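You operate a simulated robot arm through the tools that you are given. There is no shell and no other tool. Be economical: measure what you need, move in short steps, check, and stop when the job is done.

The job below is to be done with a simulated two-armed robot. You get a single attempt, and the scene is never put back.

JOB
On the clear middle of the grey bench, fold the cloth in half, so that its two long edges meet.

Only the result counts: the job must be done as asked and must still hold three seconds after the hand-in. Knocking over, shifting, dropping, spilling or breaking anything else fails it. Flat cloth is picked up by pressing the open fingertips on it (5 to 10 N) and closing them slowly along it; thin cloth reads only 2 to 8 mm in the jaws.

ROBOT AND FRAMES
Two 7-joint arms with two-finger parallel grippers on one trunk, on a base that drives. Base frame: it is fixed to the floor where the robot stands at the start and does not move with it; the origin is under the middle of the robot, x ahead of it, y to its left, z up; the surface under the hand at the start is at about z = 0.86. Lengths are in m, angles in degrees, forces in N, time in s.
The left shoulder is at the start at [0.07, 0.163, 1.12], the right one opposite. With the tool pointing down near the work surface each hand reaches from about 0.4 to 0.88 m from the robot's upright axis, wherever it stands, measured 20 degrees to its own side. Places, roughly: clear middle of the grey bench [0.5, -0.2, 0.9]. Payload 3.43 kg a hand.
Tool frame (each hand has its own): the origin (TCP) lies between the finger pads and is the grasp point; the fingertips stand 0.034 m ahead of it; z points along the fingers, y is the line along which they close. Largest opening 0.128 m; finger width 0.024, thickness 0.012; the body of the gripper, 0.048 by 0.13 m, starts 0.096 m behind the TCP.
Orientation is that of the tool frame in the base frame, as a unit quaternion [x, y, z, w]. With the fingers straight down and closing along the base's y, the tool's x points along the base's -x, its y along +y and its z along -z.

CONTROLS
- The arms move only by the tool move_arm. It takes "left_series", "right_series" or both (then of equal length, played together; a hand with none holds still); each is a list of rows, each a list of 7 numbers: the shift along the base's x, y, z in m, then the turn, a rotation vector about the base's x, y, z in degrees, then the gripper command, from -1 (shut) to 1 (fully open), values between in proportion. In form: [[tx, ty, tz, rx, ry, rz, hand], ...]. A call has 1 to 8 rows; each row is the pose to reach, as a shift and turn from the pose commanded when the call began. A row lasts 0.2 s, in which the tool goes at most 0.05 m and 8.6 degrees; a call with a longer step from one row to the next is refused whole, and so is a gripper value outside its range. Where a pose cannot be reached the arm comes as near as it can. A force on the tool above 40 N (or 10 N above the force at the start of the call, whichever is more), or a blocked arm, ends the call early, and 0.2 s more pass. Each finger travels about 0.153 m/s and halts on what it meets, pressing with about 35 N; the grip force reading is that of the motor and also rises with nothing between the fingers. The clock runs only during rows and for 0.2 s after the last one: add rows that repeat a pose to give the fingers time. The reply holds the time, the measured pose of the TCP, the force on the tool along the base axes, the opening and the grip force, in the units named above and with some noise, with the torque about the TCP (base axes, N m) and any sound that the robot's microphone picked up.
- Cameras (640 x 400 px; columns grow to the right, rows downward): "scene" is now at [0.1335, -0.0253, 1.3461]; the picture's right is [-0.30, -0.95, 0.00], its down [-0.56, 0.18, -0.81] and it looks along [0.77, -0.24, -0.59] (base axes); focal length 285 px, centre (320, 200). "left" rides on the left gripper at [0.076, 0.011, -0.16] in its tool frame; the picture's right is [-0.15, 0.99, 0.00], its down [-0.88, -0.13, -0.46] and it looks along [-0.45, -0.07, 0.89] (tool axes); focal length 234 px, centre (320, 200). "right" rides on the right gripper at [0.076, -0.011, -0.16] in its tool frame; the picture's right is [0.15, 0.99, 0.00], its down [-0.88, 0.13, -0.46] and it looks along [-0.45, 0.07, 0.89] (tool axes); focal length 234 px, centre (320, 200). There is no depth. A picture from a camera that has moved, and an enlarged one, comes with that camera's place and axes in the base frame and with its lens.
- camera(camera): a new picture of that camera. The clock stands still meanwhile.
- move_column(by): slides the trunk up (or, below 0, down) by that many m; the arms and the scene camera ride with it, the base frame stays. It gives what a move gives, with no picture.
- roll_base(legs): drives the robot by 1 to 6 legs, each [ahead, left, turn to the left] in m, m and degrees, along the robot's own axes; the way and the turn of a leg run together, so that a leg with both is an arc; at most 1.5 m and 180 degrees a leg. The arms and the cameras ride along, it lands a little off, and it stops where it bumps. It gives what a move gives.
- head_to(pan, tilt): turns the head with the scene camera to pan (to the left, within 86 degrees either way) and tilt (down, from -29 to 69), counted from straight ahead of the robot. It gives what a move gives.
- enlarge(camera, box): a new picture of the part [left, top, right, bottom] of that camera's present view, enlarged. The clock stands still meanwhile.
- close_job(): hands the job in; it is judged then, once.

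Work in short steps. Places have to be worked out from the pictures, the camera data and where the tool is seen: move nearer, look again, correct. Check each grasp and each placing, and mend what went wrong. You have 120 turns and 108 pictures in all, those below and enlarged ones among them. Open the grippers and draw the arms clear of the work before you hand the job in, unless the task says otherwise; then end with one line.

The tools are called after ">>>" as a command line: name --argument value ..., lists and objects as JSON in quotes. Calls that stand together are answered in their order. move_arm: Moves the arms, as the interface text tells. Its arguments: {"type":"object","properties":{"left_series":{"type":"array","items":{"type":"array","items":{"type":"number"}}},"right_series":{"type":"array","items":{"type":"array","items":{"type":"number"}}}},"required":[]} The other tools are called the same way: move_column (by) slides the trunk up or down; roll_base (legs) drives the base; head_to (pan, tilt) turns the head that bears the scene camera; camera (camera) takes a picture; enlarge (camera, box) takes an enlarged picture of a part of a camera's view; close_job () hands the job in.

At the start:

```text
time_s: 0.0
left_tcp_pos: [0.7113, 0.1376, 1.0383]
left_ee_rot: [0.0, 1.0, 0.0, 0.0]
left_contact_force: [0.1, 0.3, 0.6]
left_ft_torque: [0.0, -0.04, -0.05]
left_grip_width: 0.1282
left_gripper_force: 0.1
right_tcp_pos: [0.5097, -0.5121, 1.1042]
right_ee_rot: [0.001, 1.0, 0.0, 0.0]
right_contact_force: [0.9, 0.5, 0.8]
right_ft_torque: [0.0, -0.01, 0.0]
right_grip_width: 0.128
right_gripper_force: 0.1
trunk travel left (down, up): [-0.6, 0.34]
robot x, y, heading: [-0.0019, 0.0012, 0.0]
head pan, tilt: [-17.6, 36.3]
```

scene: 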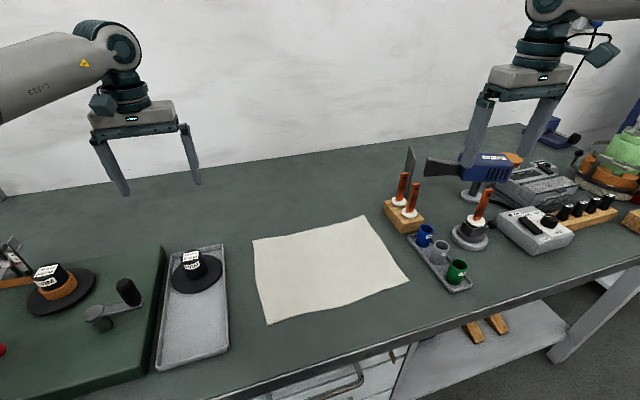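
right: 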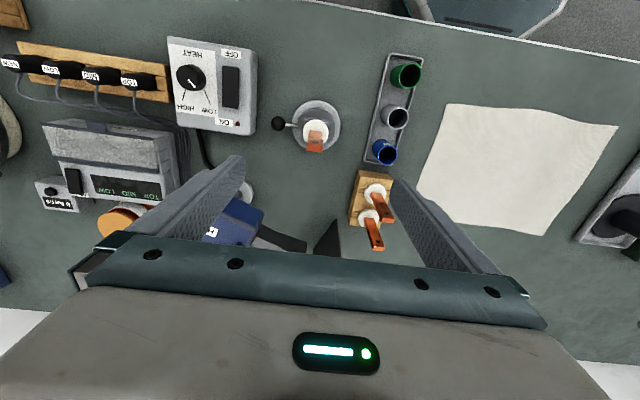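
left: 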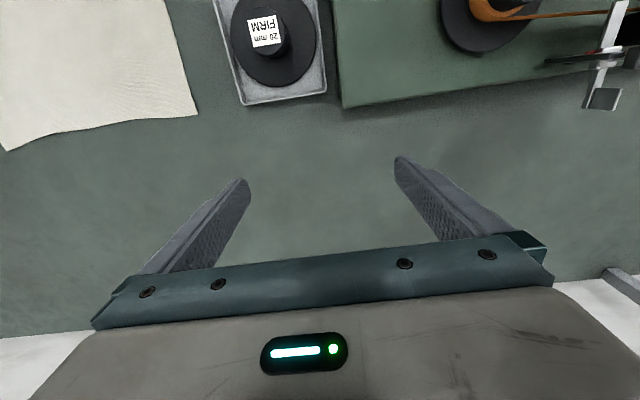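

The cloth spans about x 0.43–0.66, y −0.02 to −0.31, so its long edges run along y. The right hand first goes left, over the cloth. After that I'll centre the base on the cloth.

>>> move_arm --right_series '[[0, 0.05, 0.0, 0, 0, 0, 0], [0, 0.1, 0, 0, 0, 0, 0], [0, 0.15, 0, 0, 0, 0, 0], [0.02, 0.19, 0, 0, 0, 0, 0], [0.04, 0.23, 0, 0, 0, 0, 0], [0.06, 0.27, 0, 0, 0, 0, 0], [0.08, 0.31, 0, 0, 0, 0, 0], [0.08, 0.35, 0, 0, 0, 0, 0]]'

>>> roll_base --legs '[[-0.05, -0.15, 0]]'

>>> head_to --pan 0 --tilt 45

>>> camera --camera "scene"

>>> camera --camera "right"

>>> camera --camera "left"

```text
time_s: 1.8
left_tcp_pos: [0.7136, 0.138, 1.0353]
left_ee_rot: [0.0, 1.0, 0.0, -0.002]
left_contact_force: [0.8, -0.9, 0.2]
left_ft_torque: [0.03, 0.07, -0.01]
left_grip_width: 0.1279
left_gripper_force: 0.0
right_tcp_pos: [0.5914, -0.1667, 1.1008]
right_ee_rot: [0.002, 1.0, 0.0, 0.0]
right_contact_force: [-0.1, -0.3, 2.4]
right_ft_torque: [-0.01, 0.03, -0.01]
right_grip_width: 0.0641
right_gripper_force: 0.1
trunk travel left (down, up): [-0.6, 0.34]
robot x, y, heading: [-0.0029, 0.0002, -0.2]
head pan, tilt: [-17.6, 36.3]
```

```text
time_s: 3.2
left_tcp_pos: [0.6583, -0.0116, 1.0385]
left_ee_rot: [-0.001, 1.0, 0.0, 0.0]
left_contact_force: [0.0, -0.3, -0.7]
left_ft_torque: [-0.03, 0.0, 0.0]
left_grip_width: 0.1282
left_gripper_force: 0.1
right_tcp_pos: [0.5382, -0.3154, 1.1033]
right_ee_rot: [-0.001, 1.0, 0.001, 0.001]
right_contact_force: [0.1, 0.4, -1.3]
right_ft_torque: [0.03, 0.04, 0.03]
right_grip_width: 0.064
right_gripper_force: 0.0
trunk travel left (down, up): [-0.6, 0.34]
robot x, y, heading: [-0.0485, -0.1516, 0.1]
head pan, tilt: [-17.6, 36.3]
```

```text
time_s: 4.0
left_tcp_pos: [0.6592, -0.0113, 1.0385]
left_ee_rot: [-0.002, 1.0, 0.001, 0.001]
left_contact_force: [0.1, 0.7, 0.2]
left_ft_torque: [-0.01, 0.02, -0.02]
left_grip_width: 0.1281
left_gripper_force: 0.1
right_tcp_pos: [0.5378, -0.3155, 1.1032]
right_ee_rot: [0.0, 1.0, 0.001, 0.001]
right_contact_force: [1.0, -0.2, 0.0]
right_ft_torque: [0.06, -0.01, 0.01]
right_grip_width: 0.064
right_gripper_force: 0.1
trunk travel left (down, up): [-0.6, 0.34]
robot x, y, heading: [-0.0498, -0.1552, 0.2]
head pan, tilt: [0.0, 45.0]
```

```text
104 pictures are left
camera scene: at [0.0806, -0.1504, 1.3333], right [0.0, -1.0, 0.0], down [-0.71, 0.0, -0.71], along [0.71, 0.0, -0.71], focal length 285 px, centre (320, 200)
```

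scene: 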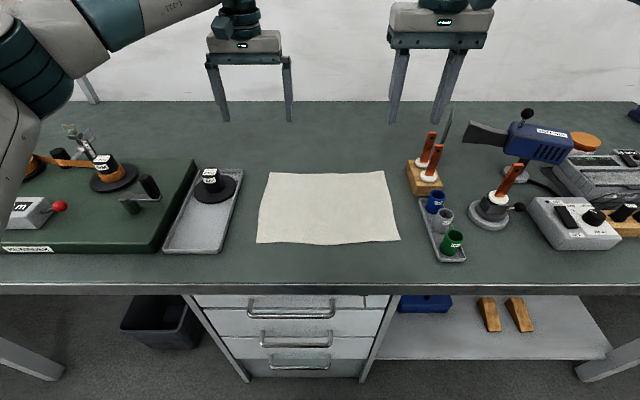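

```text
103 pictures are left
camera right: at [0.4638, -0.327, 1.2614], right [-0.15, 0.99, 0.0], down [0.88, 0.13, 0.46], along [0.45, 0.07, -0.89], focal length 234 px, centre (320, 200)
```

right: 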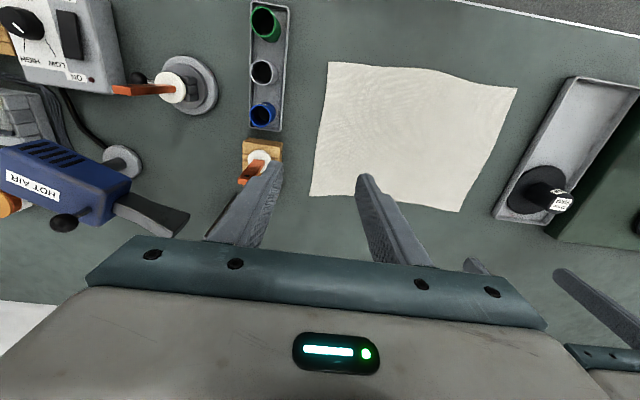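

```text
102 pictures are left
camera left: at [0.5846, -0.0005, 1.1992], right [0.14, 0.99, 0.0], down [0.88, -0.13, 0.46], along [0.45, -0.06, -0.89], focal length 234 px, centre (320, 200)
```

left: 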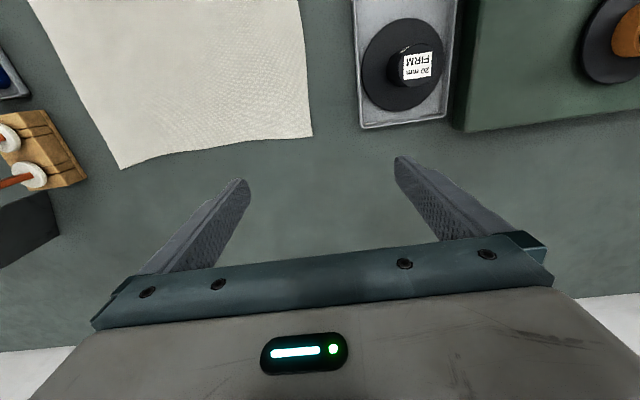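

With the base centred, the corners come out near A(0.657,−0.015), B(0.665,−0.317), C(0.437,−0.315) and E(0.432,−0.02). I'll hover both hands over the far edge just inside the corners, jaws narrowed.

>>> move_arm --left_series '[[-0.003, -0.009, 0, 0, 0, 0, 0], [-0.006, -0.018, 0, 0, 0, 0, -0.3], [-0.009, -0.028, -0.02, 0, 0, 0, -0.6], [-0.012, -0.036, -0.05, 0, 0, 0, -0.6], [-0.014, -0.044, -0.08, 0, 0, 0, -0.6], [-0.014, -0.044, -0.108, 0, 0, 0, -0.6]]' --right_series '[[0.03, 0.012, 0, 0, 0, 0, -0.3], [0.06, 0.024, 0, 0, 0, 0, -0.6], [0.09, 0.035, -0.03, 0, 0, 0, -0.6], [0.107, 0.035, -0.075, 0, 0, 0, -0.6], [0.107, 0.035, -0.12, 0, 0, 0, -0.6], [0.107, 0.035, -0.167, 0, 0, 0, -0.6]]'

>>> camera --camera "scene"

>>> camera --camera "right"

>>> camera --camera "left"

```text
time_s: 5.4
left_tcp_pos: [0.6493, -0.0554, 0.9314]
left_ee_rot: [-0.003, 1.0, 0.0, -0.001]
left_contact_force: [0.8, 0.0, 0.1]
left_ft_torque: [0.02, 0.03, 0.03]
left_grip_width: 0.0255
left_gripper_force: 0.1
right_tcp_pos: [0.5876, -0.3485, 0.952]
right_ee_rot: [0.0, 1.0, 0.003, 0.001]
right_contact_force: [-0.4, -0.3, 0.7]
right_ft_torque: [-0.02, 0.04, 0.02]
right_grip_width: 0.0257
right_gripper_force: 0.0
right hand out of reach, approached as far as the arm can: row 1, 2, 3, 4, 5, 6
trunk travel left (down, up): [-0.6, 0.34]
robot x, y, heading: [-0.0488, -0.1537, -0.2]
head pan, tilt: [0.0, 45.0]
```

```text
101 pictures are left
camera scene: at [0.0823, -0.1508, 1.3331], right [0.0, -1.0, 0.0], down [-0.71, 0.0, -0.71], along [0.71, 0.0, -0.71], focal length 285 px, centre (320, 200)
```

scene: 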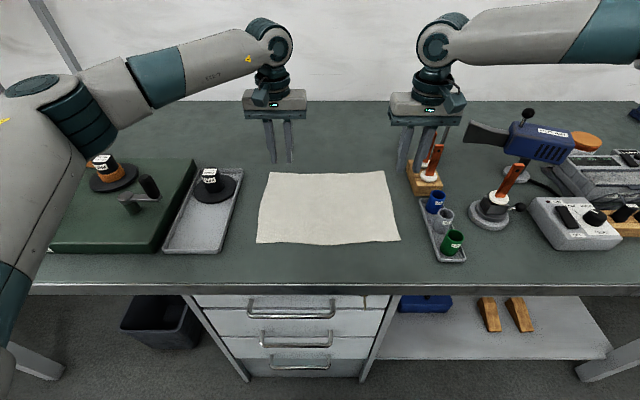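

```text
100 pictures are left
camera right: at [0.5135, -0.3615, 1.1102], right [-0.15, 0.99, 0.01], down [0.88, 0.13, 0.46], along [0.45, 0.07, -0.89], focal length 234 px, centre (320, 200)
```

right: 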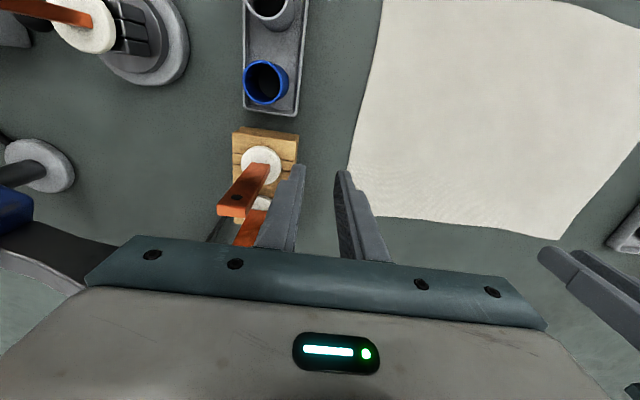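

```text
99 pictures are left
camera left: at [0.574, -0.0454, 1.0919], right [0.14, 0.99, 0.0], down [0.88, -0.13, 0.45], along [0.45, -0.06, -0.89], focal length 234 px, centre (320, 200)
```

left: 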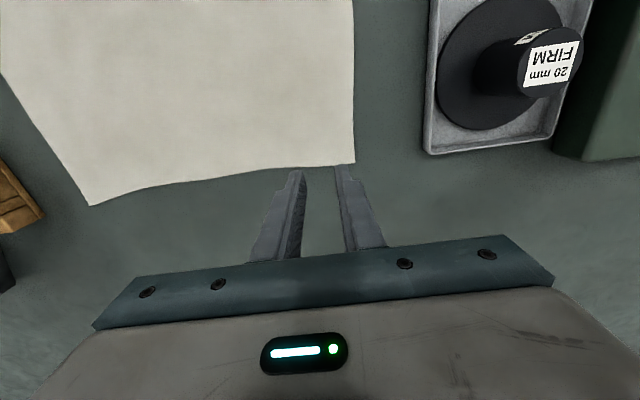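

The right hand couldn't reach and stopped right beside the knife block. I'll lift it straight up and see what it answers to.

>>> move_arm --right_series '[[0, 0, 0.05, 0, 0, 0, -0.6], [0, 0, 0.1, 0, 0, 0, -0.6], [0, 0, 0.15, 0, 0, 0, -0.6]]'

```text
time_s: 6.2
left_tcp_pos: [0.6481, -0.0564, 0.9323]
left_ee_rot: [-0.001, 1.0, -0.001, 0.001]
left_contact_force: [0.4, -0.8, -1.0]
left_ft_torque: [-0.01, -0.05, 0.02]
left_grip_width: 0.0256
left_gripper_force: 0.2
right_tcp_pos: [0.5825, -0.3486, 1.1052]
right_ee_rot: [-0.001, 1.0, 0.002, 0.002]
right_contact_force: [-1.5, 0.1, -0.5]
right_ft_torque: [0.04, -0.05, 0.02]
right_grip_width: 0.0255
right_gripper_force: 0.1
right hand out of reach, approached as far as the arm can: row 3
trunk travel left (down, up): [-0.6, 0.34]
robot x, y, heading: [-0.0506, -0.1537, 0.0]
head pan, tilt: [0.0, 45.0]
```

Now I'll test whether yawing the right tool lets the arm come further left.

>>> move_arm --right_series '[[0, 0, 0, 0, 0, 8, -0.6], [0, 0.01, 0, 0, 0, 16, -0.6], [0, 0.03, 0, 0, 0, 24, -0.6], [0.02, 0.05, 0, 0, 0, 30, -0.6], [0.04, 0.07, 0, 0, 0, 30, -0.6], [0.055, 0.07, 0, 0, 0, 30, -0.6]]'

>>> camera --camera "scene"

```text
time_s: 7.6
left_tcp_pos: [0.6467, -0.0552, 0.9323]
left_ee_rot: [-0.002, 1.0, 0.0, 0.0]
left_contact_force: [0.2, -0.4, -0.2]
left_ft_torque: [0.0, 0.0, -0.03]
left_grip_width: 0.0256
left_gripper_force: 0.0
right_tcp_pos: [0.577, -0.3404, 1.0993]
right_ee_rot: [-0.26, 0.966, 0.003, 0.002]
right_contact_force: [0.8, 0.6, 0.3]
right_ft_torque: [0.02, 0.01, 0.0]
right_grip_width: 0.0256
right_gripper_force: 0.1
right hand out of reach, approached as far as the arm can: row 2, 3, 4, 5, 6
trunk travel left (down, up): [-0.6, 0.34]
robot x, y, heading: [-0.052, -0.151, 0.2]
head pan, tilt: [0.0, 45.0]
```

```text
98 pictures are left
camera scene: at [0.0806, -0.1507, 1.3332], right [0.0, -1.0, 0.0], down [-0.71, 0.0, -0.71], along [0.71, 0.0, -0.71], focal length 285 px, centre (320, 200)
```

scene: 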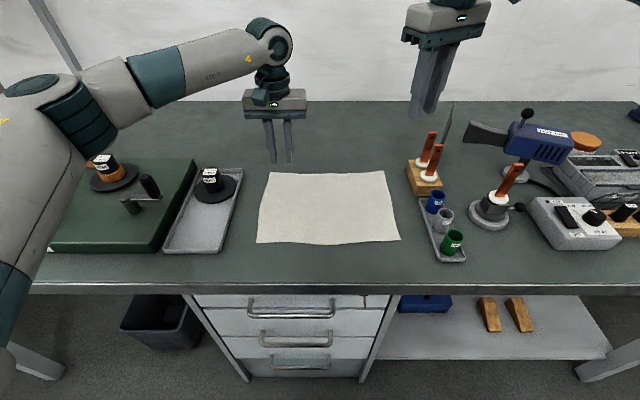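

Yaw isn't the limit. I'll undo it, pull the hand back closer to the robot, and probe how far left it gets there.

>>> move_arm --right_series '[[-0.02, 0, 0, 0, 0, -8, -0.6], [-0.05, 0, 0, 0, 0, -16, -0.6], [-0.08, 0, 0, 0, 0, -24, -0.6], [-0.08, 0.03, 0, 0, 0, -30, -0.6], [-0.08, 0.06, 0, 0, 0, -30, -0.6], [-0.08, 0.06, -0.04, 0, 0, -30, -0.6], [-0.08, 0.06, -0.08, 0, 0, -30, -0.6]]'

>>> camera --camera "scene"

```text
time_s: 9.2
left_tcp_pos: [0.6499, -0.0563, 0.9307]
left_ee_rot: [-0.003, 1.0, 0.0, -0.001]
left_contact_force: [0.8, 0.4, 0.3]
left_ft_torque: [0.0, 0.06, 0.02]
left_grip_width: 0.0256
left_gripper_force: 0.0
right_tcp_pos: [0.4965, -0.2838, 1.0236]
right_ee_rot: [-0.001, 1.0, 0.004, 0.0]
right_contact_force: [0.5, -0.3, -0.4]
right_ft_torque: [0.01, 0.02, 0.01]
right_grip_width: 0.0256
right_gripper_force: 0.0
right hand out of reach, approached as far as the arm can: row 5, 6, 7
trunk travel left (down, up): [-0.6, 0.34]
robot x, y, heading: [-0.0506, -0.1556, -0.1]
head pan, tilt: [0.0, 45.0]
```

```text
97 pictures are left
camera scene: at [0.083, -0.1507, 1.333], right [0.0, -1.0, 0.0], down [-0.71, 0.0, -0.71], along [0.71, 0.0, -0.71], focal length 285 px, centre (320, 200)
```

scene: 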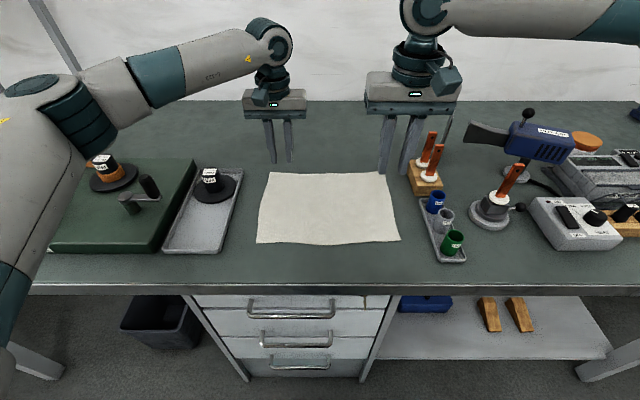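

The right arm's inward limit is a slanted line: about y_rel −0.13 at x_rel 0.55, and −0.2 at 0.64. Now I'll see how far inward the left arm can go, to place the base well.

>>> move_arm --left_series '[[0, 0, 0.04, 0, 0, 0, -0.6], [0, -0.04, 0.04, 0, 0, 0, -0.6], [0, -0.08, 0.04, 0, 0, 0, -0.6], [0, -0.1, 0.04, 0, 0, 0, -0.6]]'

```text
time_s: 10.2
left_tcp_pos: [0.6481, -0.1577, 0.9706]
left_ee_rot: [-0.002, 1.0, -0.001, -0.001]
left_contact_force: [0.8, 0.4, 0.4]
left_ft_torque: [0.04, 0.02, -0.01]
left_grip_width: 0.0256
left_gripper_force: 0.1
right_tcp_pos: [0.495, -0.2847, 1.026]
right_ee_rot: [0.0, 1.0, 0.003, 0.001]
right_contact_force: [0.4, 0.2, 0.1]
right_ft_torque: [0.0, 0.02, 0.01]
right_grip_width: 0.0256
right_gripper_force: 0.0
trunk travel left (down, up): [-0.6, 0.34]
robot x, y, heading: [-0.0509, -0.1528, 0.2]
head pan, tilt: [0.0, 45.0]
```

The left arm reaches the robot's midline, so I'll shift the base left by about 0.115 to give the right arm room.

>>> roll_base --legs '[[0.015, 0.115, 0]]'

>>> move_arm --right_series '[[0.03, -0.03, 0, 0, 0, 0, -0.6], [0.06, -0.06, 0, 0, 0, 0, -0.6], [0.09, -0.09, 0, 0, 0, 0, -0.6], [0.12, -0.11, 0, 0, 0, 0, -0.6], [0.135, -0.12, -0.03, 0, 0, 0, -0.6], [0.135, -0.12, -0.06, 0, 0, 0, -0.6]]'

```text
time_s: 11.4
left_tcp_pos: [0.6617, -0.0445, 0.9709]
left_ee_rot: [-0.003, 1.0, 0.0, 0.0]
left_contact_force: [-1.1, -0.3, 1.0]
left_ft_torque: [0.01, -0.01, 0.01]
left_grip_width: 0.0258
left_gripper_force: 0.1
right_tcp_pos: [0.5107, -0.1714, 1.0265]
right_ee_rot: [-0.001, 1.0, 0.003, 0.001]
right_contact_force: [0.7, 0.5, 0.4]
right_ft_torque: [0.02, 0.02, 0.0]
right_grip_width: 0.0256
right_gripper_force: 0.0
trunk travel left (down, up): [-0.6, 0.34]
robot x, y, heading: [-0.0357, -0.0398, 0.2]
head pan, tilt: [0.0, 45.0]
```

```text
time_s: 12.8
left_tcp_pos: [0.6619, -0.0441, 0.9706]
left_ee_rot: [-0.002, 1.0, 0.0, 0.0]
left_contact_force: [0.3, -0.1, -0.2]
left_ft_torque: [-0.01, -0.01, -0.02]
left_grip_width: 0.0255
left_gripper_force: 0.0
right_tcp_pos: [0.6462, -0.2916, 0.962]
right_ee_rot: [-0.002, 1.0, 0.003, 0.001]
right_contact_force: [0.2, 0.0, 0.3]
right_ft_torque: [-0.01, 0.01, 0.01]
right_grip_width: 0.0256
right_gripper_force: 0.0
trunk travel left (down, up): [-0.6, 0.34]
robot x, y, heading: [-0.0384, -0.0407, 0.2]
head pan, tilt: [0.0, 45.0]
```

The right hand reaches now. I'll bring both fingertips to about 2 cm above the cloth and look.

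>>> move_arm --left_series '[[-0.008, -0.004, -0.03, 0, 0, 0, -0.6], [-0.016, -0.008, -0.056, 0, 0, 0, -0.6]]' --right_series '[[0.002, 0.003, -0.025, 0, 0, 0, -0.6], [0.003, 0.006, -0.047, 0, 0, 0, -0.6]]'

>>> head_to --pan -8 --tilt 45

>>> enlarge --camera "scene" --box '[200, 100, 460, 262]'

>>> camera --camera "left"

>>> camera --camera "right"

```text
time_s: 13.4
left_tcp_pos: [0.6433, -0.0519, 0.9133]
left_ee_rot: [-0.002, 1.0, 0.0, 0.0]
left_contact_force: [0.3, -0.1, 0.2]
left_ft_torque: [0.0, -0.04, 0.05]
left_grip_width: 0.0256
left_gripper_force: 0.1
right_tcp_pos: [0.6413, -0.289, 0.9198]
right_ee_rot: [0.0, 1.0, 0.003, 0.003]
right_contact_force: [-0.4, -0.6, 0.2]
right_ft_torque: [-0.01, -0.03, 0.02]
right_grip_width: 0.0254
right_gripper_force: 0.0
right hand out of reach, approached as far as the arm can: row 2
trunk travel left (down, up): [-0.6, 0.34]
robot x, y, heading: [-0.0357, -0.0364, 0.1]
head pan, tilt: [0.0, 45.0]
```

```text
time_s: 14.1
left_tcp_pos: [0.644, -0.0503, 0.914]
left_ee_rot: [-0.002, 1.0, -0.001, 0.0]
left_contact_force: [-0.5, 1.0, 0.0]
left_ft_torque: [0.06, 0.01, -0.01]
left_grip_width: 0.0254
left_gripper_force: 0.1
right_tcp_pos: [0.6411, -0.2891, 0.9191]
right_ee_rot: [-0.001, 1.0, 0.003, 0.002]
right_contact_force: [0.9, 0.4, -0.4]
right_ft_torque: [-0.03, -0.01, 0.01]
right_grip_width: 0.0258
right_gripper_force: 0.1
trunk travel left (down, up): [-0.6, 0.34]
robot x, y, heading: [-0.0339, -0.0357, -0.0]
head pan, tilt: [-8.0, 45.0]
```

```text
2.46 times, centred on (330, 181) of scene
camera zoom: at [0.0944, -0.0488, 1.3333], right [-0.14, -0.99, 0.0], down [-0.7, 0.1, -0.71], along [0.7, -0.1, -0.71], focal length 701 px, centre (295, 247)
```

zoom: 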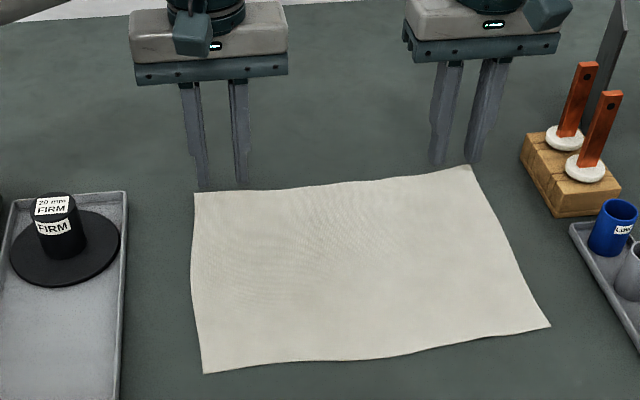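

```text
95 pictures are left
camera left: at [0.5686, -0.0403, 1.0751], right [0.14, 0.99, 0.0], down [0.88, -0.13, 0.46], along [0.45, -0.06, -0.89], focal length 234 px, centre (320, 200)
```

left: 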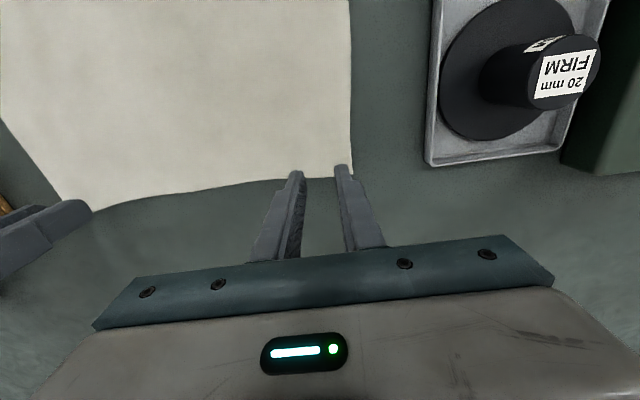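

```text
94 pictures are left
camera right: at [0.566, -0.3012, 1.0766], right [-0.15, 0.99, 0.01], down [0.88, 0.13, 0.46], along [0.45, 0.07, -0.89], focal length 234 px, centre (320, 200)
```

right: 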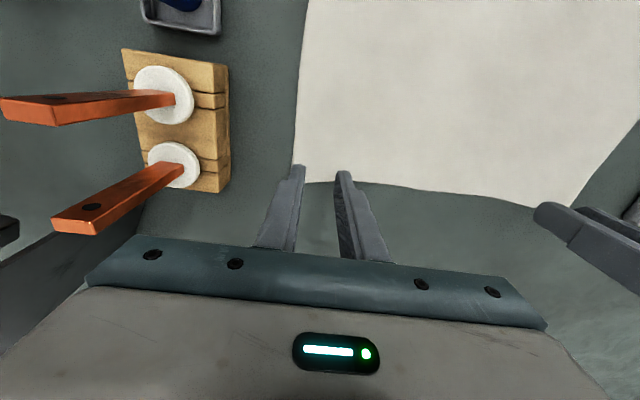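

Both hands line up with the far edge (x about 0.655), but the right arm is at its limit. A small base nudge left will give it margin, and then I'll re-centre the hands.

>>> roll_base --legs '[[0.01, 0.025, 0]]'

>>> move_arm --left_series '[[-0.007, -0.014, 0, 0, 0, 0, -0.6], [-0.014, -0.027, 0, 0, 0, 0, -0.6], [-0.014, -0.027, -0.007, 0, 0, 0, -0.6]]' --right_series '[[-0.002, -0.012, 0, 0, 0, 0, -0.6], [-0.004, -0.024, 0, 0, 0, 0, -0.6], [-0.004, -0.024, -0.012, 0, 0, 0, -0.6]]'

```text
time_s: 14.9
left_tcp_pos: [0.6525, -0.0308, 0.9151]
left_ee_rot: [-0.002, 1.0, 0.0, -0.001]
left_contact_force: [-0.1, 0.0, 0.1]
left_ft_torque: [0.03, -0.01, -0.01]
left_grip_width: 0.0259
left_gripper_force: 0.0
right_tcp_pos: [0.65, -0.2662, 0.9185]
right_ee_rot: [0.0, 1.0, 0.004, 0.002]
right_contact_force: [-1.4, 0.0, 0.2]
right_ft_torque: [-0.01, -0.05, -0.03]
right_grip_width: 0.0259
right_gripper_force: 0.0
trunk travel left (down, up): [-0.6, 0.34]
robot x, y, heading: [-0.028, -0.0164, 0.4]
head pan, tilt: [-8.0, 45.0]
```

```text
time_s: 15.7
left_tcp_pos: [0.6399, -0.0542, 0.9066]
left_ee_rot: [-0.002, 1.0, -0.001, 0.0]
left_contact_force: [-0.6, 0.3, 0.9]
left_ft_torque: [0.0, 0.01, -0.01]
left_grip_width: 0.0256
left_gripper_force: 0.0
right_tcp_pos: [0.6498, -0.2905, 0.9063]
right_ee_rot: [0.0, 1.0, 0.002, 0.001]
right_contact_force: [0.6, -0.3, 0.8]
right_ft_torque: [-0.02, -0.01, 0.03]
right_grip_width: 0.0259
right_gripper_force: 0.0
trunk travel left (down, up): [-0.6, 0.34]
robot x, y, heading: [-0.0296, -0.0134, 0.6]
head pan, tilt: [-8.0, 45.0]
```

Next I'll lower both hands in small steps to find contact.

>>> move_arm --left_series '[[0, 0, -0.004, 0, 0, 0, -0.6], [0, 0, -0.008, 0, 0, 0, -0.6], [0, 0, -0.011, 0, 0, 0, -0.6]]' --right_series '[[-0.003, 0.002, -0.004, 0, 0, 0, -0.6], [-0.003, 0.002, -0.008, 0, 0, 0, -0.6], [-0.003, 0.002, -0.011, 0, 0, 0, -0.6]]'

```text
time_s: 16.5
left_tcp_pos: [0.6394, -0.0549, 0.8964]
left_ee_rot: [-0.002, 1.0, 0.0, 0.0]
left_contact_force: [0.0, -0.4, 0.8]
left_ft_torque: [-0.01, 0.01, 0.02]
left_grip_width: 0.0256
left_gripper_force: 0.0
right_tcp_pos: [0.643, -0.2883, 0.8955]
right_ee_rot: [0.0, 1.0, 0.004, 0.002]
right_contact_force: [-0.2, -0.3, 0.6]
right_ft_torque: [-0.04, -0.04, 0.0]
right_grip_width: 0.0258
right_gripper_force: 0.1
trunk travel left (down, up): [-0.6, 0.34]
robot x, y, heading: [-0.0278, -0.0123, 0.0]
head pan, tilt: [-8.0, 45.0]
```

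No contact yet, so I'll keep going down 1–2 mm per row.

>>> move_arm --left_series '[[0, 0, -0.0015, 0, 0, 0, -0.6], [0, 0, -0.003, 0, 0, 0, -0.6]]' --right_series '[[0.001, 0, -0.0015, 0, 0, 0, -0.6], [0.001, 0, -0.003, 0, 0, 0, -0.6]]'

>>> move_arm --left_series '[[0, 0, -0.0015, 0, 0, 0, -0.6]]' --right_series '[[0, 0, -0.0015, 0, 0, 0, -0.6]]'

```text
time_s: 17.1
left_tcp_pos: [0.639, -0.0555, 0.8961]
left_ee_rot: [-0.002, 1.0, -0.001, 0.001]
left_contact_force: [2.3, -0.5, 8.2]
left_ft_torque: [0.02, -0.05, 0.04]
left_grip_width: 0.0258
left_gripper_force: 0.0
right_tcp_pos: [0.644, -0.2885, 0.8954]
right_ee_rot: [-0.001, 1.0, 0.003, 0.004]
right_contact_force: [2.7, -1.1, 14.7]
right_ft_torque: [-0.3, -0.03, 0.04]
right_grip_width: 0.0258
right_gripper_force: 0.1
trunk travel left (down, up): [-0.6, 0.34]
robot x, y, heading: [-0.0283, -0.0187, 0.2]
head pan, tilt: [-8.0, 45.0]
```

```text
time_s: 17.5
left_tcp_pos: [0.638, -0.0551, 0.8952]
left_ee_rot: [-0.002, 1.0, -0.001, 0.002]
left_contact_force: [2.9, -0.5, 15.6]
left_ft_torque: [0.13, -0.11, -0.07]
left_grip_width: 0.0256
left_gripper_force: 0.0
right_tcp_pos: [0.6429, -0.288, 0.8962]
right_ee_rot: [-0.002, 1.0, 0.003, 0.005]
right_contact_force: [3.7, -2.4, 25.1]
right_ft_torque: [-0.53, -0.05, 0.14]
right_grip_width: 0.0259
right_gripper_force: 0.2
trunk travel left (down, up): [-0.6, 0.34]
robot x, y, heading: [-0.0256, -0.0172, 0.2]
head pan, tilt: [-8.0, 45.0]
```

The table is at z about 0.861 under the tips. I'll ease the pressing to about 8 N, then close slowly.

>>> move_arm --left_series '[[0, 0, 0.0013, 0, 0, 0, -0.6], [0, 0, 0.0013, 0, 0, 0, -0.6]]' --right_series '[[0, 0, 0.0026, 0, 0, 0, -0.6], [0, 0, 0.0026, 0, 0, 0, -0.6]]'

>>> move_arm --left_series '[[0, 0, 0, 0, 0, 0, -0.65], [0, 0, 0, 0, 0, 0, -0.7], [0, 0, 0, 0, 0, 0, -0.75], [0, 0, 0, 0, 0, 0, -0.8], [0, 0, 0, 0, 0, 0, -0.85], [0, 0, 0, 0, 0, 0, -0.9], [0, 0, 0, 0, 0, 0, -0.95], [0, 0, 0, 0, 0, 0, -1]]' --right_series '[[0, 0, 0, 0, 0, 0, -0.65], [0, 0, 0, 0, 0, 0, -0.7], [0, 0, 0, 0, 0, 0, -0.75], [0, 0, 0, 0, 0, 0, -0.8], [0, 0, 0, 0, 0, 0, -0.85], [0, 0, 0, 0, 0, 0, -0.9], [0, 0, 0, 0, 0, 0, -0.95], [0, 0, 0, 0, 0, 0, -1]]'

>>> camera --camera "left"

>>> camera --camera "right"

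```text
time_s: 18.1
left_tcp_pos: [0.6376, -0.0544, 0.8951]
left_ee_rot: [-0.002, 1.0, 0.0, 0.003]
left_contact_force: [5.0, -0.7, 24.9]
left_ft_torque: [0.14, -0.23, -0.05]
left_grip_width: 0.0252
left_gripper_force: 0.1
right_tcp_pos: [0.6405, -0.2878, 0.8942]
right_ee_rot: [-0.001, 1.0, 0.003, 0.003]
right_contact_force: [2.0, 1.2, 11.7]
right_ft_torque: [-0.18, -0.06, 0.08]
right_grip_width: 0.0253
right_gripper_force: 0.1
trunk travel left (down, up): [-0.6, 0.34]
robot x, y, heading: [-0.0256, -0.0169, 0.4]
head pan, tilt: [-8.0, 45.0]
```

```text
time_s: 19.9
left_tcp_pos: [0.6368, -0.0567, 0.8957]
left_ee_rot: [-0.002, 1.0, 0.0, 0.002]
left_contact_force: [-1.0, -1.2, 34.1]
left_ft_torque: [0.05, -0.01, 0.01]
left_grip_width: 0.002
left_gripper_force: 34.9
right_tcp_pos: [0.6404, -0.2897, 0.8959]
right_ee_rot: [0.0, 1.0, 0.003, 0.003]
right_contact_force: [-0.1, 0.4, -0.3]
right_ft_torque: [0.0, -0.03, 0.02]
right_grip_width: 0.0
right_gripper_force: 33.1
trunk travel left (down, up): [-0.6, 0.34]
robot x, y, heading: [-0.0263, -0.0164, 0.3]
head pan, tilt: [-8.0, 45.0]
```

```text
93 pictures are left
camera left: at [0.5607, -0.0438, 1.0559], right [0.14, 0.99, 0.0], down [0.88, -0.13, 0.46], along [0.45, -0.07, -0.89], focal length 234 px, centre (320, 200)
```

left: 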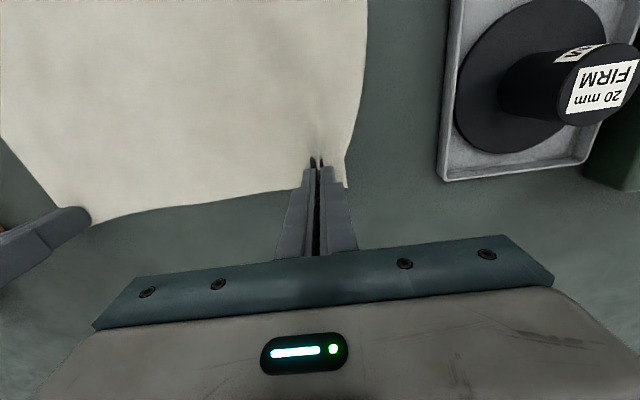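

```text
92 pictures are left
camera right: at [0.5659, -0.301, 1.0542], right [-0.15, 0.99, 0.01], down [0.88, 0.13, 0.46], along [0.46, 0.07, -0.89], focal length 234 px, centre (320, 200)
```

right: 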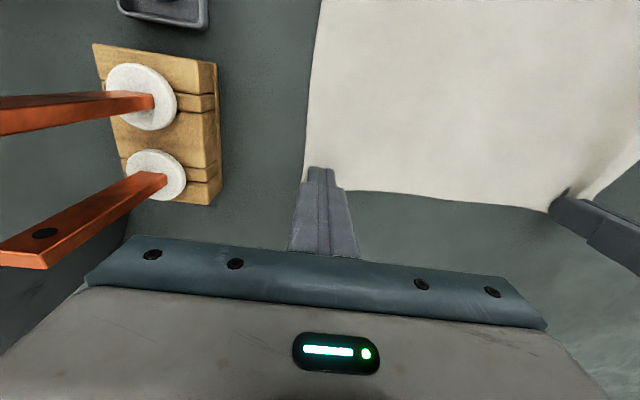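

The left hand has the cloth (2 mm); the right slipped off (0 mm). I'll ease the left, then reopen the right and press it again a little harder.

>>> move_arm --left_series '[[0, 0, 0.001, 0, 0, 0, -1], [0, 0, 0.002, 0, 0, 0, -1], [0, 0, 0.003, 0, 0, 0, -1], [0, 0, 0.003, 0, 0, 0, -1], [0, 0, 0.003, 0, 0, 0, -1], [0, 0, 0.003, 0, 0, 0, -1]]' --right_series '[[0, 0, 0.008, 0, 0, 0, -1], [0, 0, 0.008, 0, 0, 0, -0.5], [0, 0, 0.005, 0, 0, 0, -0.5], [0, 0, 0.002, 0, 0, 0, -0.5], [0, 0, 0.0, 0, 0, 0, -0.5], [0, 0, -0.001, 0, 0, 0, -0.5]]'

```text
time_s: 21.3
left_tcp_pos: [0.6382, -0.0546, 0.8961]
left_ee_rot: [-0.001, 1.0, 0.0, 0.0]
left_contact_force: [0.6, 0.5, 0.6]
left_ft_torque: [0.0, -0.03, -0.01]
left_grip_width: 0.0021
left_gripper_force: 35.4
right_tcp_pos: [0.6441, -0.2872, 0.8958]
right_ee_rot: [-0.001, 1.0, 0.004, 0.005]
right_contact_force: [-1.0, -1.3, 15.3]
right_ft_torque: [-0.24, 0.11, -0.02]
right_grip_width: 0.0323
right_gripper_force: 0.5
trunk travel left (down, up): [-0.6, 0.34]
robot x, y, heading: [-0.0277, -0.0168, 0.1]
head pan, tilt: [-8.0, 45.0]
```

The right presses at 15 N. Now I'll close it slowly while keeping that pressure.

>>> move_arm --right_series '[[0, 0, 0, 0, 0, 0, -0.56], [0, 0, 0, 0, 0, 0, -0.62], [0, 0, -0.0005, 0, 0, 0, -0.68], [0, 0, -0.0005, 0, 0, 0, -0.74], [0, 0, -0.001, 0, 0, 0, -0.8], [0, 0, -0.001, 0, 0, 0, -0.87], [0, 0, -0.001, 0, 0, 0, -0.94], [0, 0, -0.001, 0, 0, 0, -1]]'

```text
time_s: 23.1
left_tcp_pos: [0.6374, -0.0533, 0.8985]
left_ee_rot: [-0.001, 1.0, -0.001, 0.002]
left_contact_force: [-0.3, -8.6, -0.1]
left_ft_torque: [-0.29, 0.0, 0.08]
left_grip_width: 0.002
left_gripper_force: 34.9
right_tcp_pos: [0.6426, -0.2852, 0.895]
right_ee_rot: [0.0, 1.0, 0.004, 0.004]
right_contact_force: [-0.3, 11.7, 30.6]
right_ft_torque: [0.5, -0.03, -0.08]
right_grip_width: 0.0069
right_gripper_force: 35.1
trunk travel left (down, up): [-0.6, 0.34]
robot x, y, heading: [-0.0273, -0.0137, 0.2]
head pan, tilt: [-8.0, 45.0]
```

Both hands hold cloth now, with about 10 N of tension between them. I'll slacken that a little, lift slightly, and look.

>>> move_arm --left_series '[[0, -0.002, 0.003, 0, 0, 0, -1], [0, -0.003, 0.01, 0, 0, 0, -1], [0, -0.003, 0.02, 0, 0, 0, -1]]' --right_series '[[0, 0.002, 0.003, 0, 0, 0, -1], [0, 0.003, 0.01, 0, 0, 0, -1], [0, 0.003, 0.02, 0, 0, 0, -1]]'

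>>> enlarge --camera "scene" --box '[200, 100, 460, 262]'

>>> camera --camera "left"

>>> camera --camera "right"

```text
time_s: 23.9
left_tcp_pos: [0.6384, -0.0568, 0.9156]
left_ee_rot: [-0.001, 1.0, 0.0, 0.0]
left_contact_force: [0.6, -4.3, 0.3]
left_ft_torque: [-0.13, -0.03, 0.04]
left_grip_width: 0.0022
left_gripper_force: 35.5
right_tcp_pos: [0.6426, -0.2837, 0.9133]
right_ee_rot: [0.0, 1.0, 0.003, 0.0]
right_contact_force: [-0.5, 4.8, -0.2]
right_ft_torque: [0.16, -0.01, 0.01]
right_grip_width: 0.0023
right_gripper_force: 35.0
trunk travel left (down, up): [-0.6, 0.34]
robot x, y, heading: [-0.0245, -0.0141, 0.3]
head pan, tilt: [-8.0, 45.0]
```

```text
2.46 times, centred on (330, 181) of scene
camera zoom: at [0.1032, -0.0246, 1.3332], right [-0.14, -0.99, 0.0], down [-0.7, 0.1, -0.71], along [0.7, -0.1, -0.71], focal length 701 px, centre (295, 247)
```

zoom: 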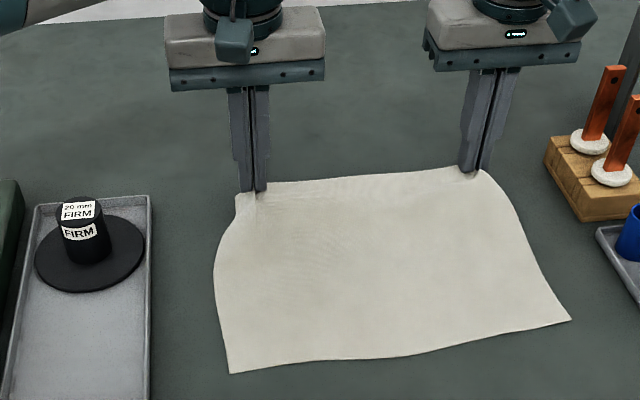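

```text
90 pictures are left
camera left: at [0.5627, -0.0455, 1.0767], right [0.14, 0.99, 0.0], down [0.88, -0.13, 0.46], along [0.45, -0.07, -0.89], focal length 234 px, centre (320, 200)
```

left: 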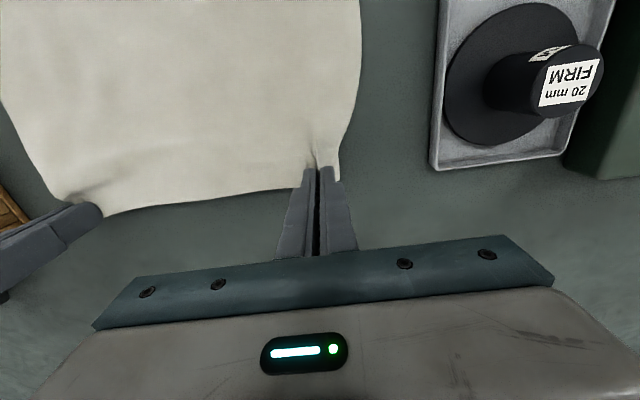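

```text
89 pictures are left
camera right: at [0.5677, -0.2958, 1.071], right [-0.15, 0.99, 0.01], down [0.88, 0.13, 0.46], along [0.45, 0.07, -0.89], focal length 234 px, centre (320, 200)
```

right: 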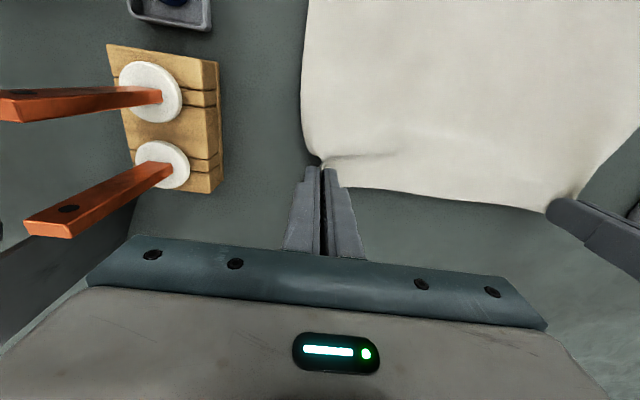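

Both grips are clean. I'll carry the far edge in an arc up and toward the near edge, tipping the fingers forward on the way, and do the first part now.

>>> move_arm --left_series '[[-0.005, 0, 0.0195, 0, 0, 0, -1], [-0.018, 0, 0.0445, 0, 0, 0, -1], [-0.038, 0, 0.0625, 0, 0, 0, -1], [-0.066, 0, 0.073, 0, -7, 0, -1], [-0.095, 0, 0.0765, 0, -14, 0, -1], [-0.124, 0, 0.072, 0, -21, 0, -1], [-0.151, 0, 0.0605, 0, -28, 0, -1]]' --right_series '[[-0.005, 0, 0.0195, 0, 0, 0, -1], [-0.018, 0, 0.0445, 0, 0, 0, -1], [-0.038, 0, 0.0625, 0, 0, 0, -1], [-0.066, 0, 0.073, 0, -7, 0, -1], [-0.095, 0, 0.0765, 0, -14, 0, -1], [-0.124, 0, 0.072, 0, -21, 0, -1], [-0.151, 0, 0.0605, 0, -28, 0, -1]]'

>>> camera --camera "scene"

>>> camera --camera "left"

>>> camera --camera "right"

```text
time_s: 25.5
left_tcp_pos: [0.4854, -0.0599, 0.9777]
left_ee_rot: [-0.001, 0.97, 0.0, 0.244]
left_contact_force: [0.1, -0.5, -0.1]
left_ft_torque: [0.01, -0.02, 0.04]
left_grip_width: 0.0019
left_gripper_force: 34.7
right_tcp_pos: [0.4927, -0.2827, 0.9739]
right_ee_rot: [-0.001, 0.97, 0.004, 0.245]
right_contact_force: [0.1, 0.0, -0.2]
right_ft_torque: [0.0, 0.0, 0.02]
right_grip_width: 0.0021
right_gripper_force: 35.4
trunk travel left (down, up): [-0.6, 0.34]
robot x, y, heading: [-0.0269, -0.0158, 0.2]
head pan, tilt: [-8.0, 45.0]
```

```text
88 pictures are left
camera scene: at [0.1028, -0.0264, 1.3335], right [-0.14, -0.99, 0.0], down [-0.7, 0.1, -0.71], along [0.7, -0.1, -0.71], focal length 285 px, centre (320, 200)
```

scene: 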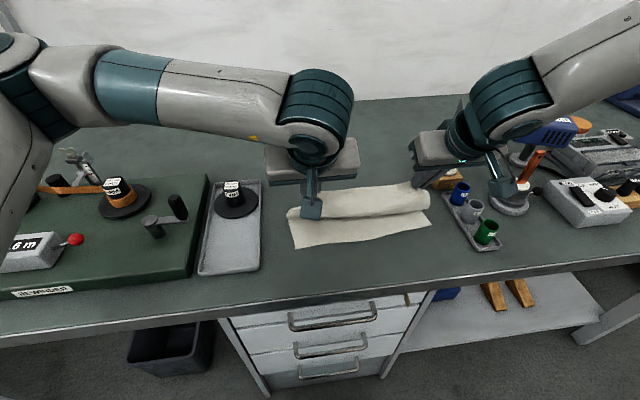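

```text
87 pictures are left
camera left: at [0.3434, -0.0489, 1.0838], right [0.13, 0.99, 0.07], down [0.56, -0.13, 0.82], along [0.82, -0.06, -0.57], focal length 234 px, centre (320, 200)
```

left: 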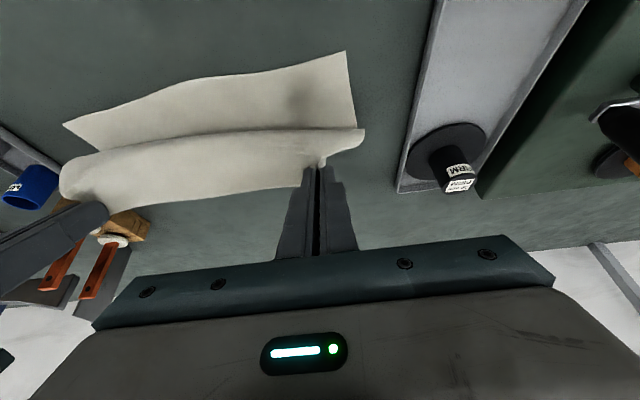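

```text
86 pictures are left
camera right: at [0.3519, -0.2962, 1.077], right [-0.13, 0.99, -0.06], down [0.56, 0.13, 0.82], along [0.82, 0.07, -0.57], focal length 234 px, centre (320, 200)
```

right: 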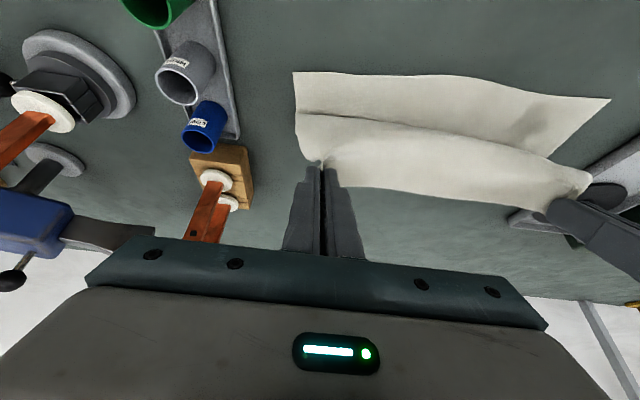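

The fold is forming cleanly. I put the near edge at x ≈ 0.441 on the left and 0.462 on the right, so I'll lower each side to match it with the hands tipped to about 40°.

>>> move_arm --left_series '[[-0.022, 0, -0.016, 0, -7, 0, -1], [-0.036, 0, -0.036, 0, -12, 0, -1], [-0.045, 0, -0.056, 0, -12, 0, -1], [-0.05, 0, -0.074, 0, -12, 0, -1], [-0.051, 0, -0.083, 0, -12, 0, -1], [-0.051, 0, -0.083, 0, -12, 0, -1]]' --right_series '[[-0.016, 0, -0.016, 0, -7, 0, -1], [-0.025, 0, -0.036, 0, -12, 0, -1], [-0.031, 0, -0.056, 0, -12, 0, -1], [-0.035, 0, -0.072, 0, -12, 0, -1], [-0.036, 0, -0.08, 0, -12, 0, -1], [-0.036, 0, -0.08, 0, -12, 0, -1]]'

>>> camera --camera "scene"

>>> camera --camera "left"

>>> camera --camera "right"

```text
time_s: 26.8
left_tcp_pos: [0.4372, -0.0601, 0.8959]
left_ee_rot: [-0.001, 0.938, -0.007, 0.346]
left_contact_force: [3.4, -13.6, 6.0]
left_ft_torque: [-0.4, -0.13, -0.25]
left_grip_width: 0.0021
left_gripper_force: 35.5
right_tcp_pos: [0.5042, -0.2847, 0.8957]
right_ee_rot: [-0.007, 0.936, 0.007, 0.351]
right_contact_force: [-6.7, 15.7, 17.0]
right_ft_torque: [0.52, 0.09, 0.36]
right_grip_width: 0.0025
right_gripper_force: 34.7
right hand out of reach, approached as far as the arm can: row 1, 2, 3, 4, 5, 6
trunk travel left (down, up): [-0.6, 0.34]
robot x, y, heading: [-0.0293, -0.018, 0.2]
head pan, tilt: [-8.0, 45.0]
stopped in row 6 (right hand): the force on the tool passed its limit at 44 N (the readings are from after the stop); the commanded pose is now the measured one
```

```text
85 pictures are left
camera scene: at [0.1028, -0.0243, 1.3337], right [-0.14, -0.99, 0.0], down [-0.7, 0.1, -0.71], along [0.7, -0.1, -0.71], focal length 285 px, centre (320, 200)
```

scene: 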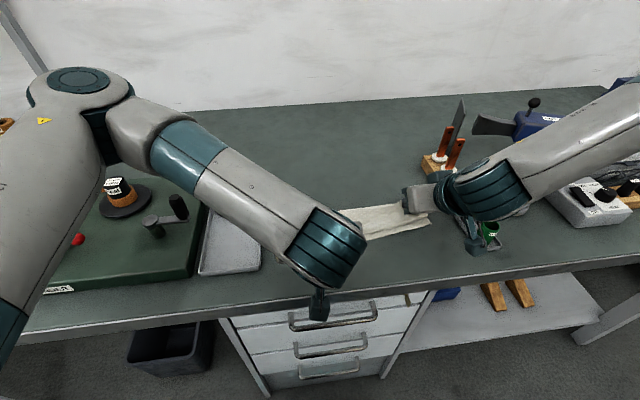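

```text
84 pictures are left
camera left: at [0.2761, -0.0475, 0.9696], right [0.11, 0.99, 0.08], down [0.37, -0.12, 0.92], along [0.92, -0.07, -0.38], focal length 234 px, centre (320, 200)
```

left: 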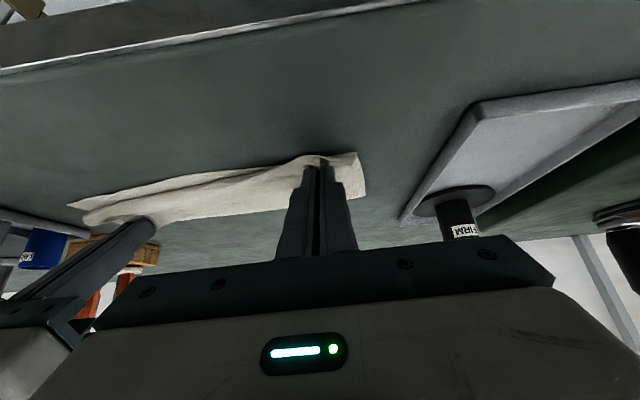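

```text
83 pictures are left
camera right: at [0.3439, -0.2994, 0.9652], right [-0.13, 0.99, -0.09], down [0.36, 0.13, 0.92], along [0.92, 0.09, -0.37], focal length 234 px, centre (320, 200)
```

right: 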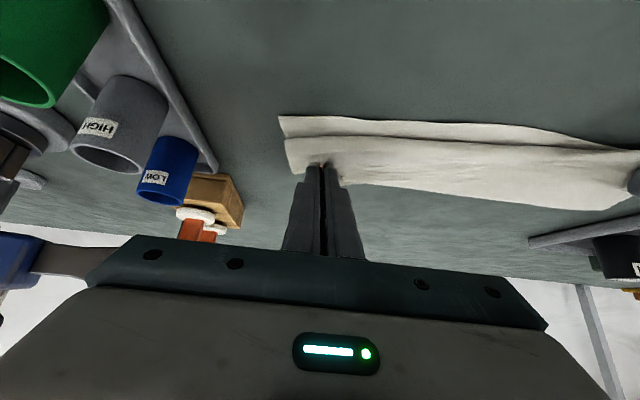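

The right arm can't reach that tilt so close in: its tip is about 4–5 cm short, while the left is in place. I'll lift the right slightly and straighten it, then move its edge the rest of the way.

>>> move_arm --left_series '[[0, 0, 0.004, 0, 0, 0, -1], [0, 0, 0.004, 0, 0, 0, -1], [0, 0, 0.004, 0, 0, 0, -1], [0, 0, 0.004, 0, 0, 0, -1], [0, 0, 0.004, 0, 0, 0, -1]]' --right_series '[[-0.002, 0, 0.018, 0, 8, 0, -1], [-0.009, 0, 0.024, 0, 16, 0, -1], [-0.017, 0, 0.024, 0, 24, 0, -1], [-0.025, 0, 0.022, 0, 31, 0, -1], [-0.031, 0, 0.018, 0, 31, 0, -1]]'

>>> camera --camera "right"

>>> camera --camera "scene"

```text
time_s: 28.0
left_tcp_pos: [0.4377, -0.0589, 0.898]
left_ee_rot: [-0.001, 0.939, -0.003, 0.345]
left_contact_force: [0.6, -6.2, 0.3]
left_ft_torque: [-0.19, -0.05, -0.14]
left_grip_width: 0.0019
left_gripper_force: 35.1
right_tcp_pos: [0.474, -0.288, 0.913]
right_ee_rot: [-0.001, 0.996, 0.005, 0.085]
right_contact_force: [-0.3, 7.6, -0.1]
right_ft_torque: [0.25, -0.02, 0.01]
right_grip_width: 0.0023
right_gripper_force: 35.2
trunk travel left (down, up): [-0.6, 0.34]
robot x, y, heading: [-0.024, -0.0153, 0.1]
head pan, tilt: [-8.0, 45.0]
```

```text
82 pictures are left
camera right: at [0.3738, -0.3009, 1.0553], right [-0.15, 0.99, -0.01], down [0.79, 0.13, 0.6], along [0.6, 0.08, -0.8], focal length 234 px, centre (320, 200)
```

right: 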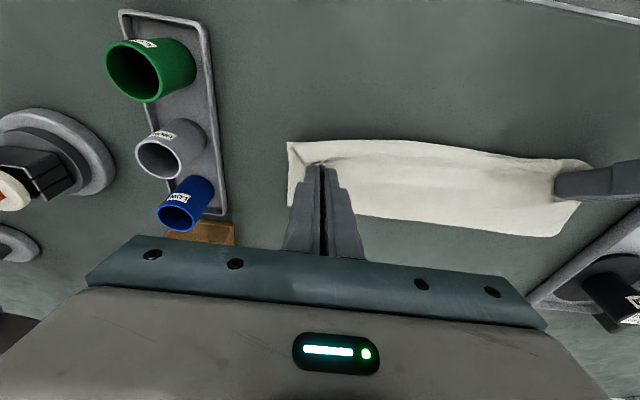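

```text
81 pictures are left
camera scene: at [0.1039, -0.0251, 1.3333], right [-0.14, -0.99, 0.0], down [-0.7, 0.1, -0.71], along [0.7, -0.1, -0.71], focal length 285 px, centre (320, 200)
```

scene: 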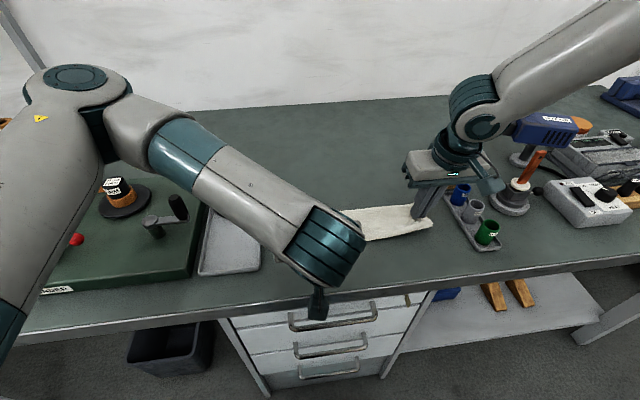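

The edges look nearly together. I'll zoom in on them before letting go.

>>> enlarge --camera "right" --box '[270, 110, 620, 260]'

>>> enlarge --camera "left" --box '[50, 110, 400, 260]'

```text
1.83 times, centred on (445, 185) of right
camera zoom: at [0.3738, -0.3009, 1.0553], right [-0.15, 0.99, -0.01], down [0.79, 0.13, 0.6], along [0.6, 0.08, -0.8], focal length 428 px, centre (91, 227)
```

zoom: 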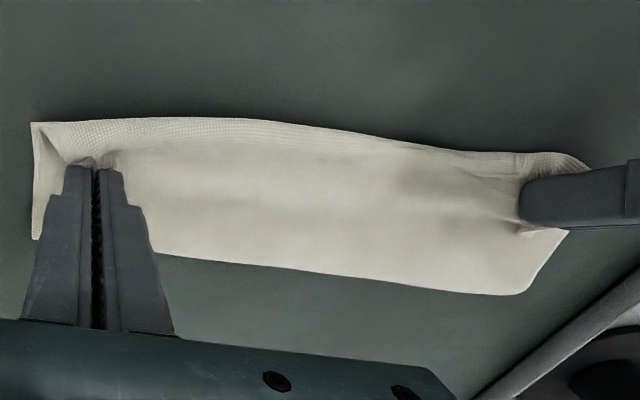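

```text
1.83 times, centred on (225, 185) of left
camera zoom: at [0.2769, -0.0465, 0.9715], right [0.11, 0.99, 0.09], down [0.38, -0.12, 0.92], along [0.92, -0.07, -0.39], focal length 428 px, centre (494, 227)
```

zoom: 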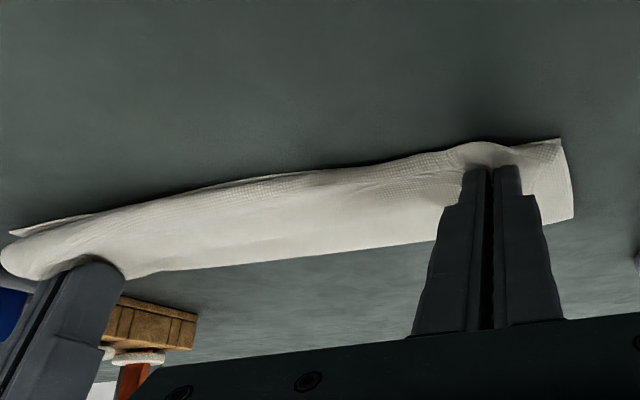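

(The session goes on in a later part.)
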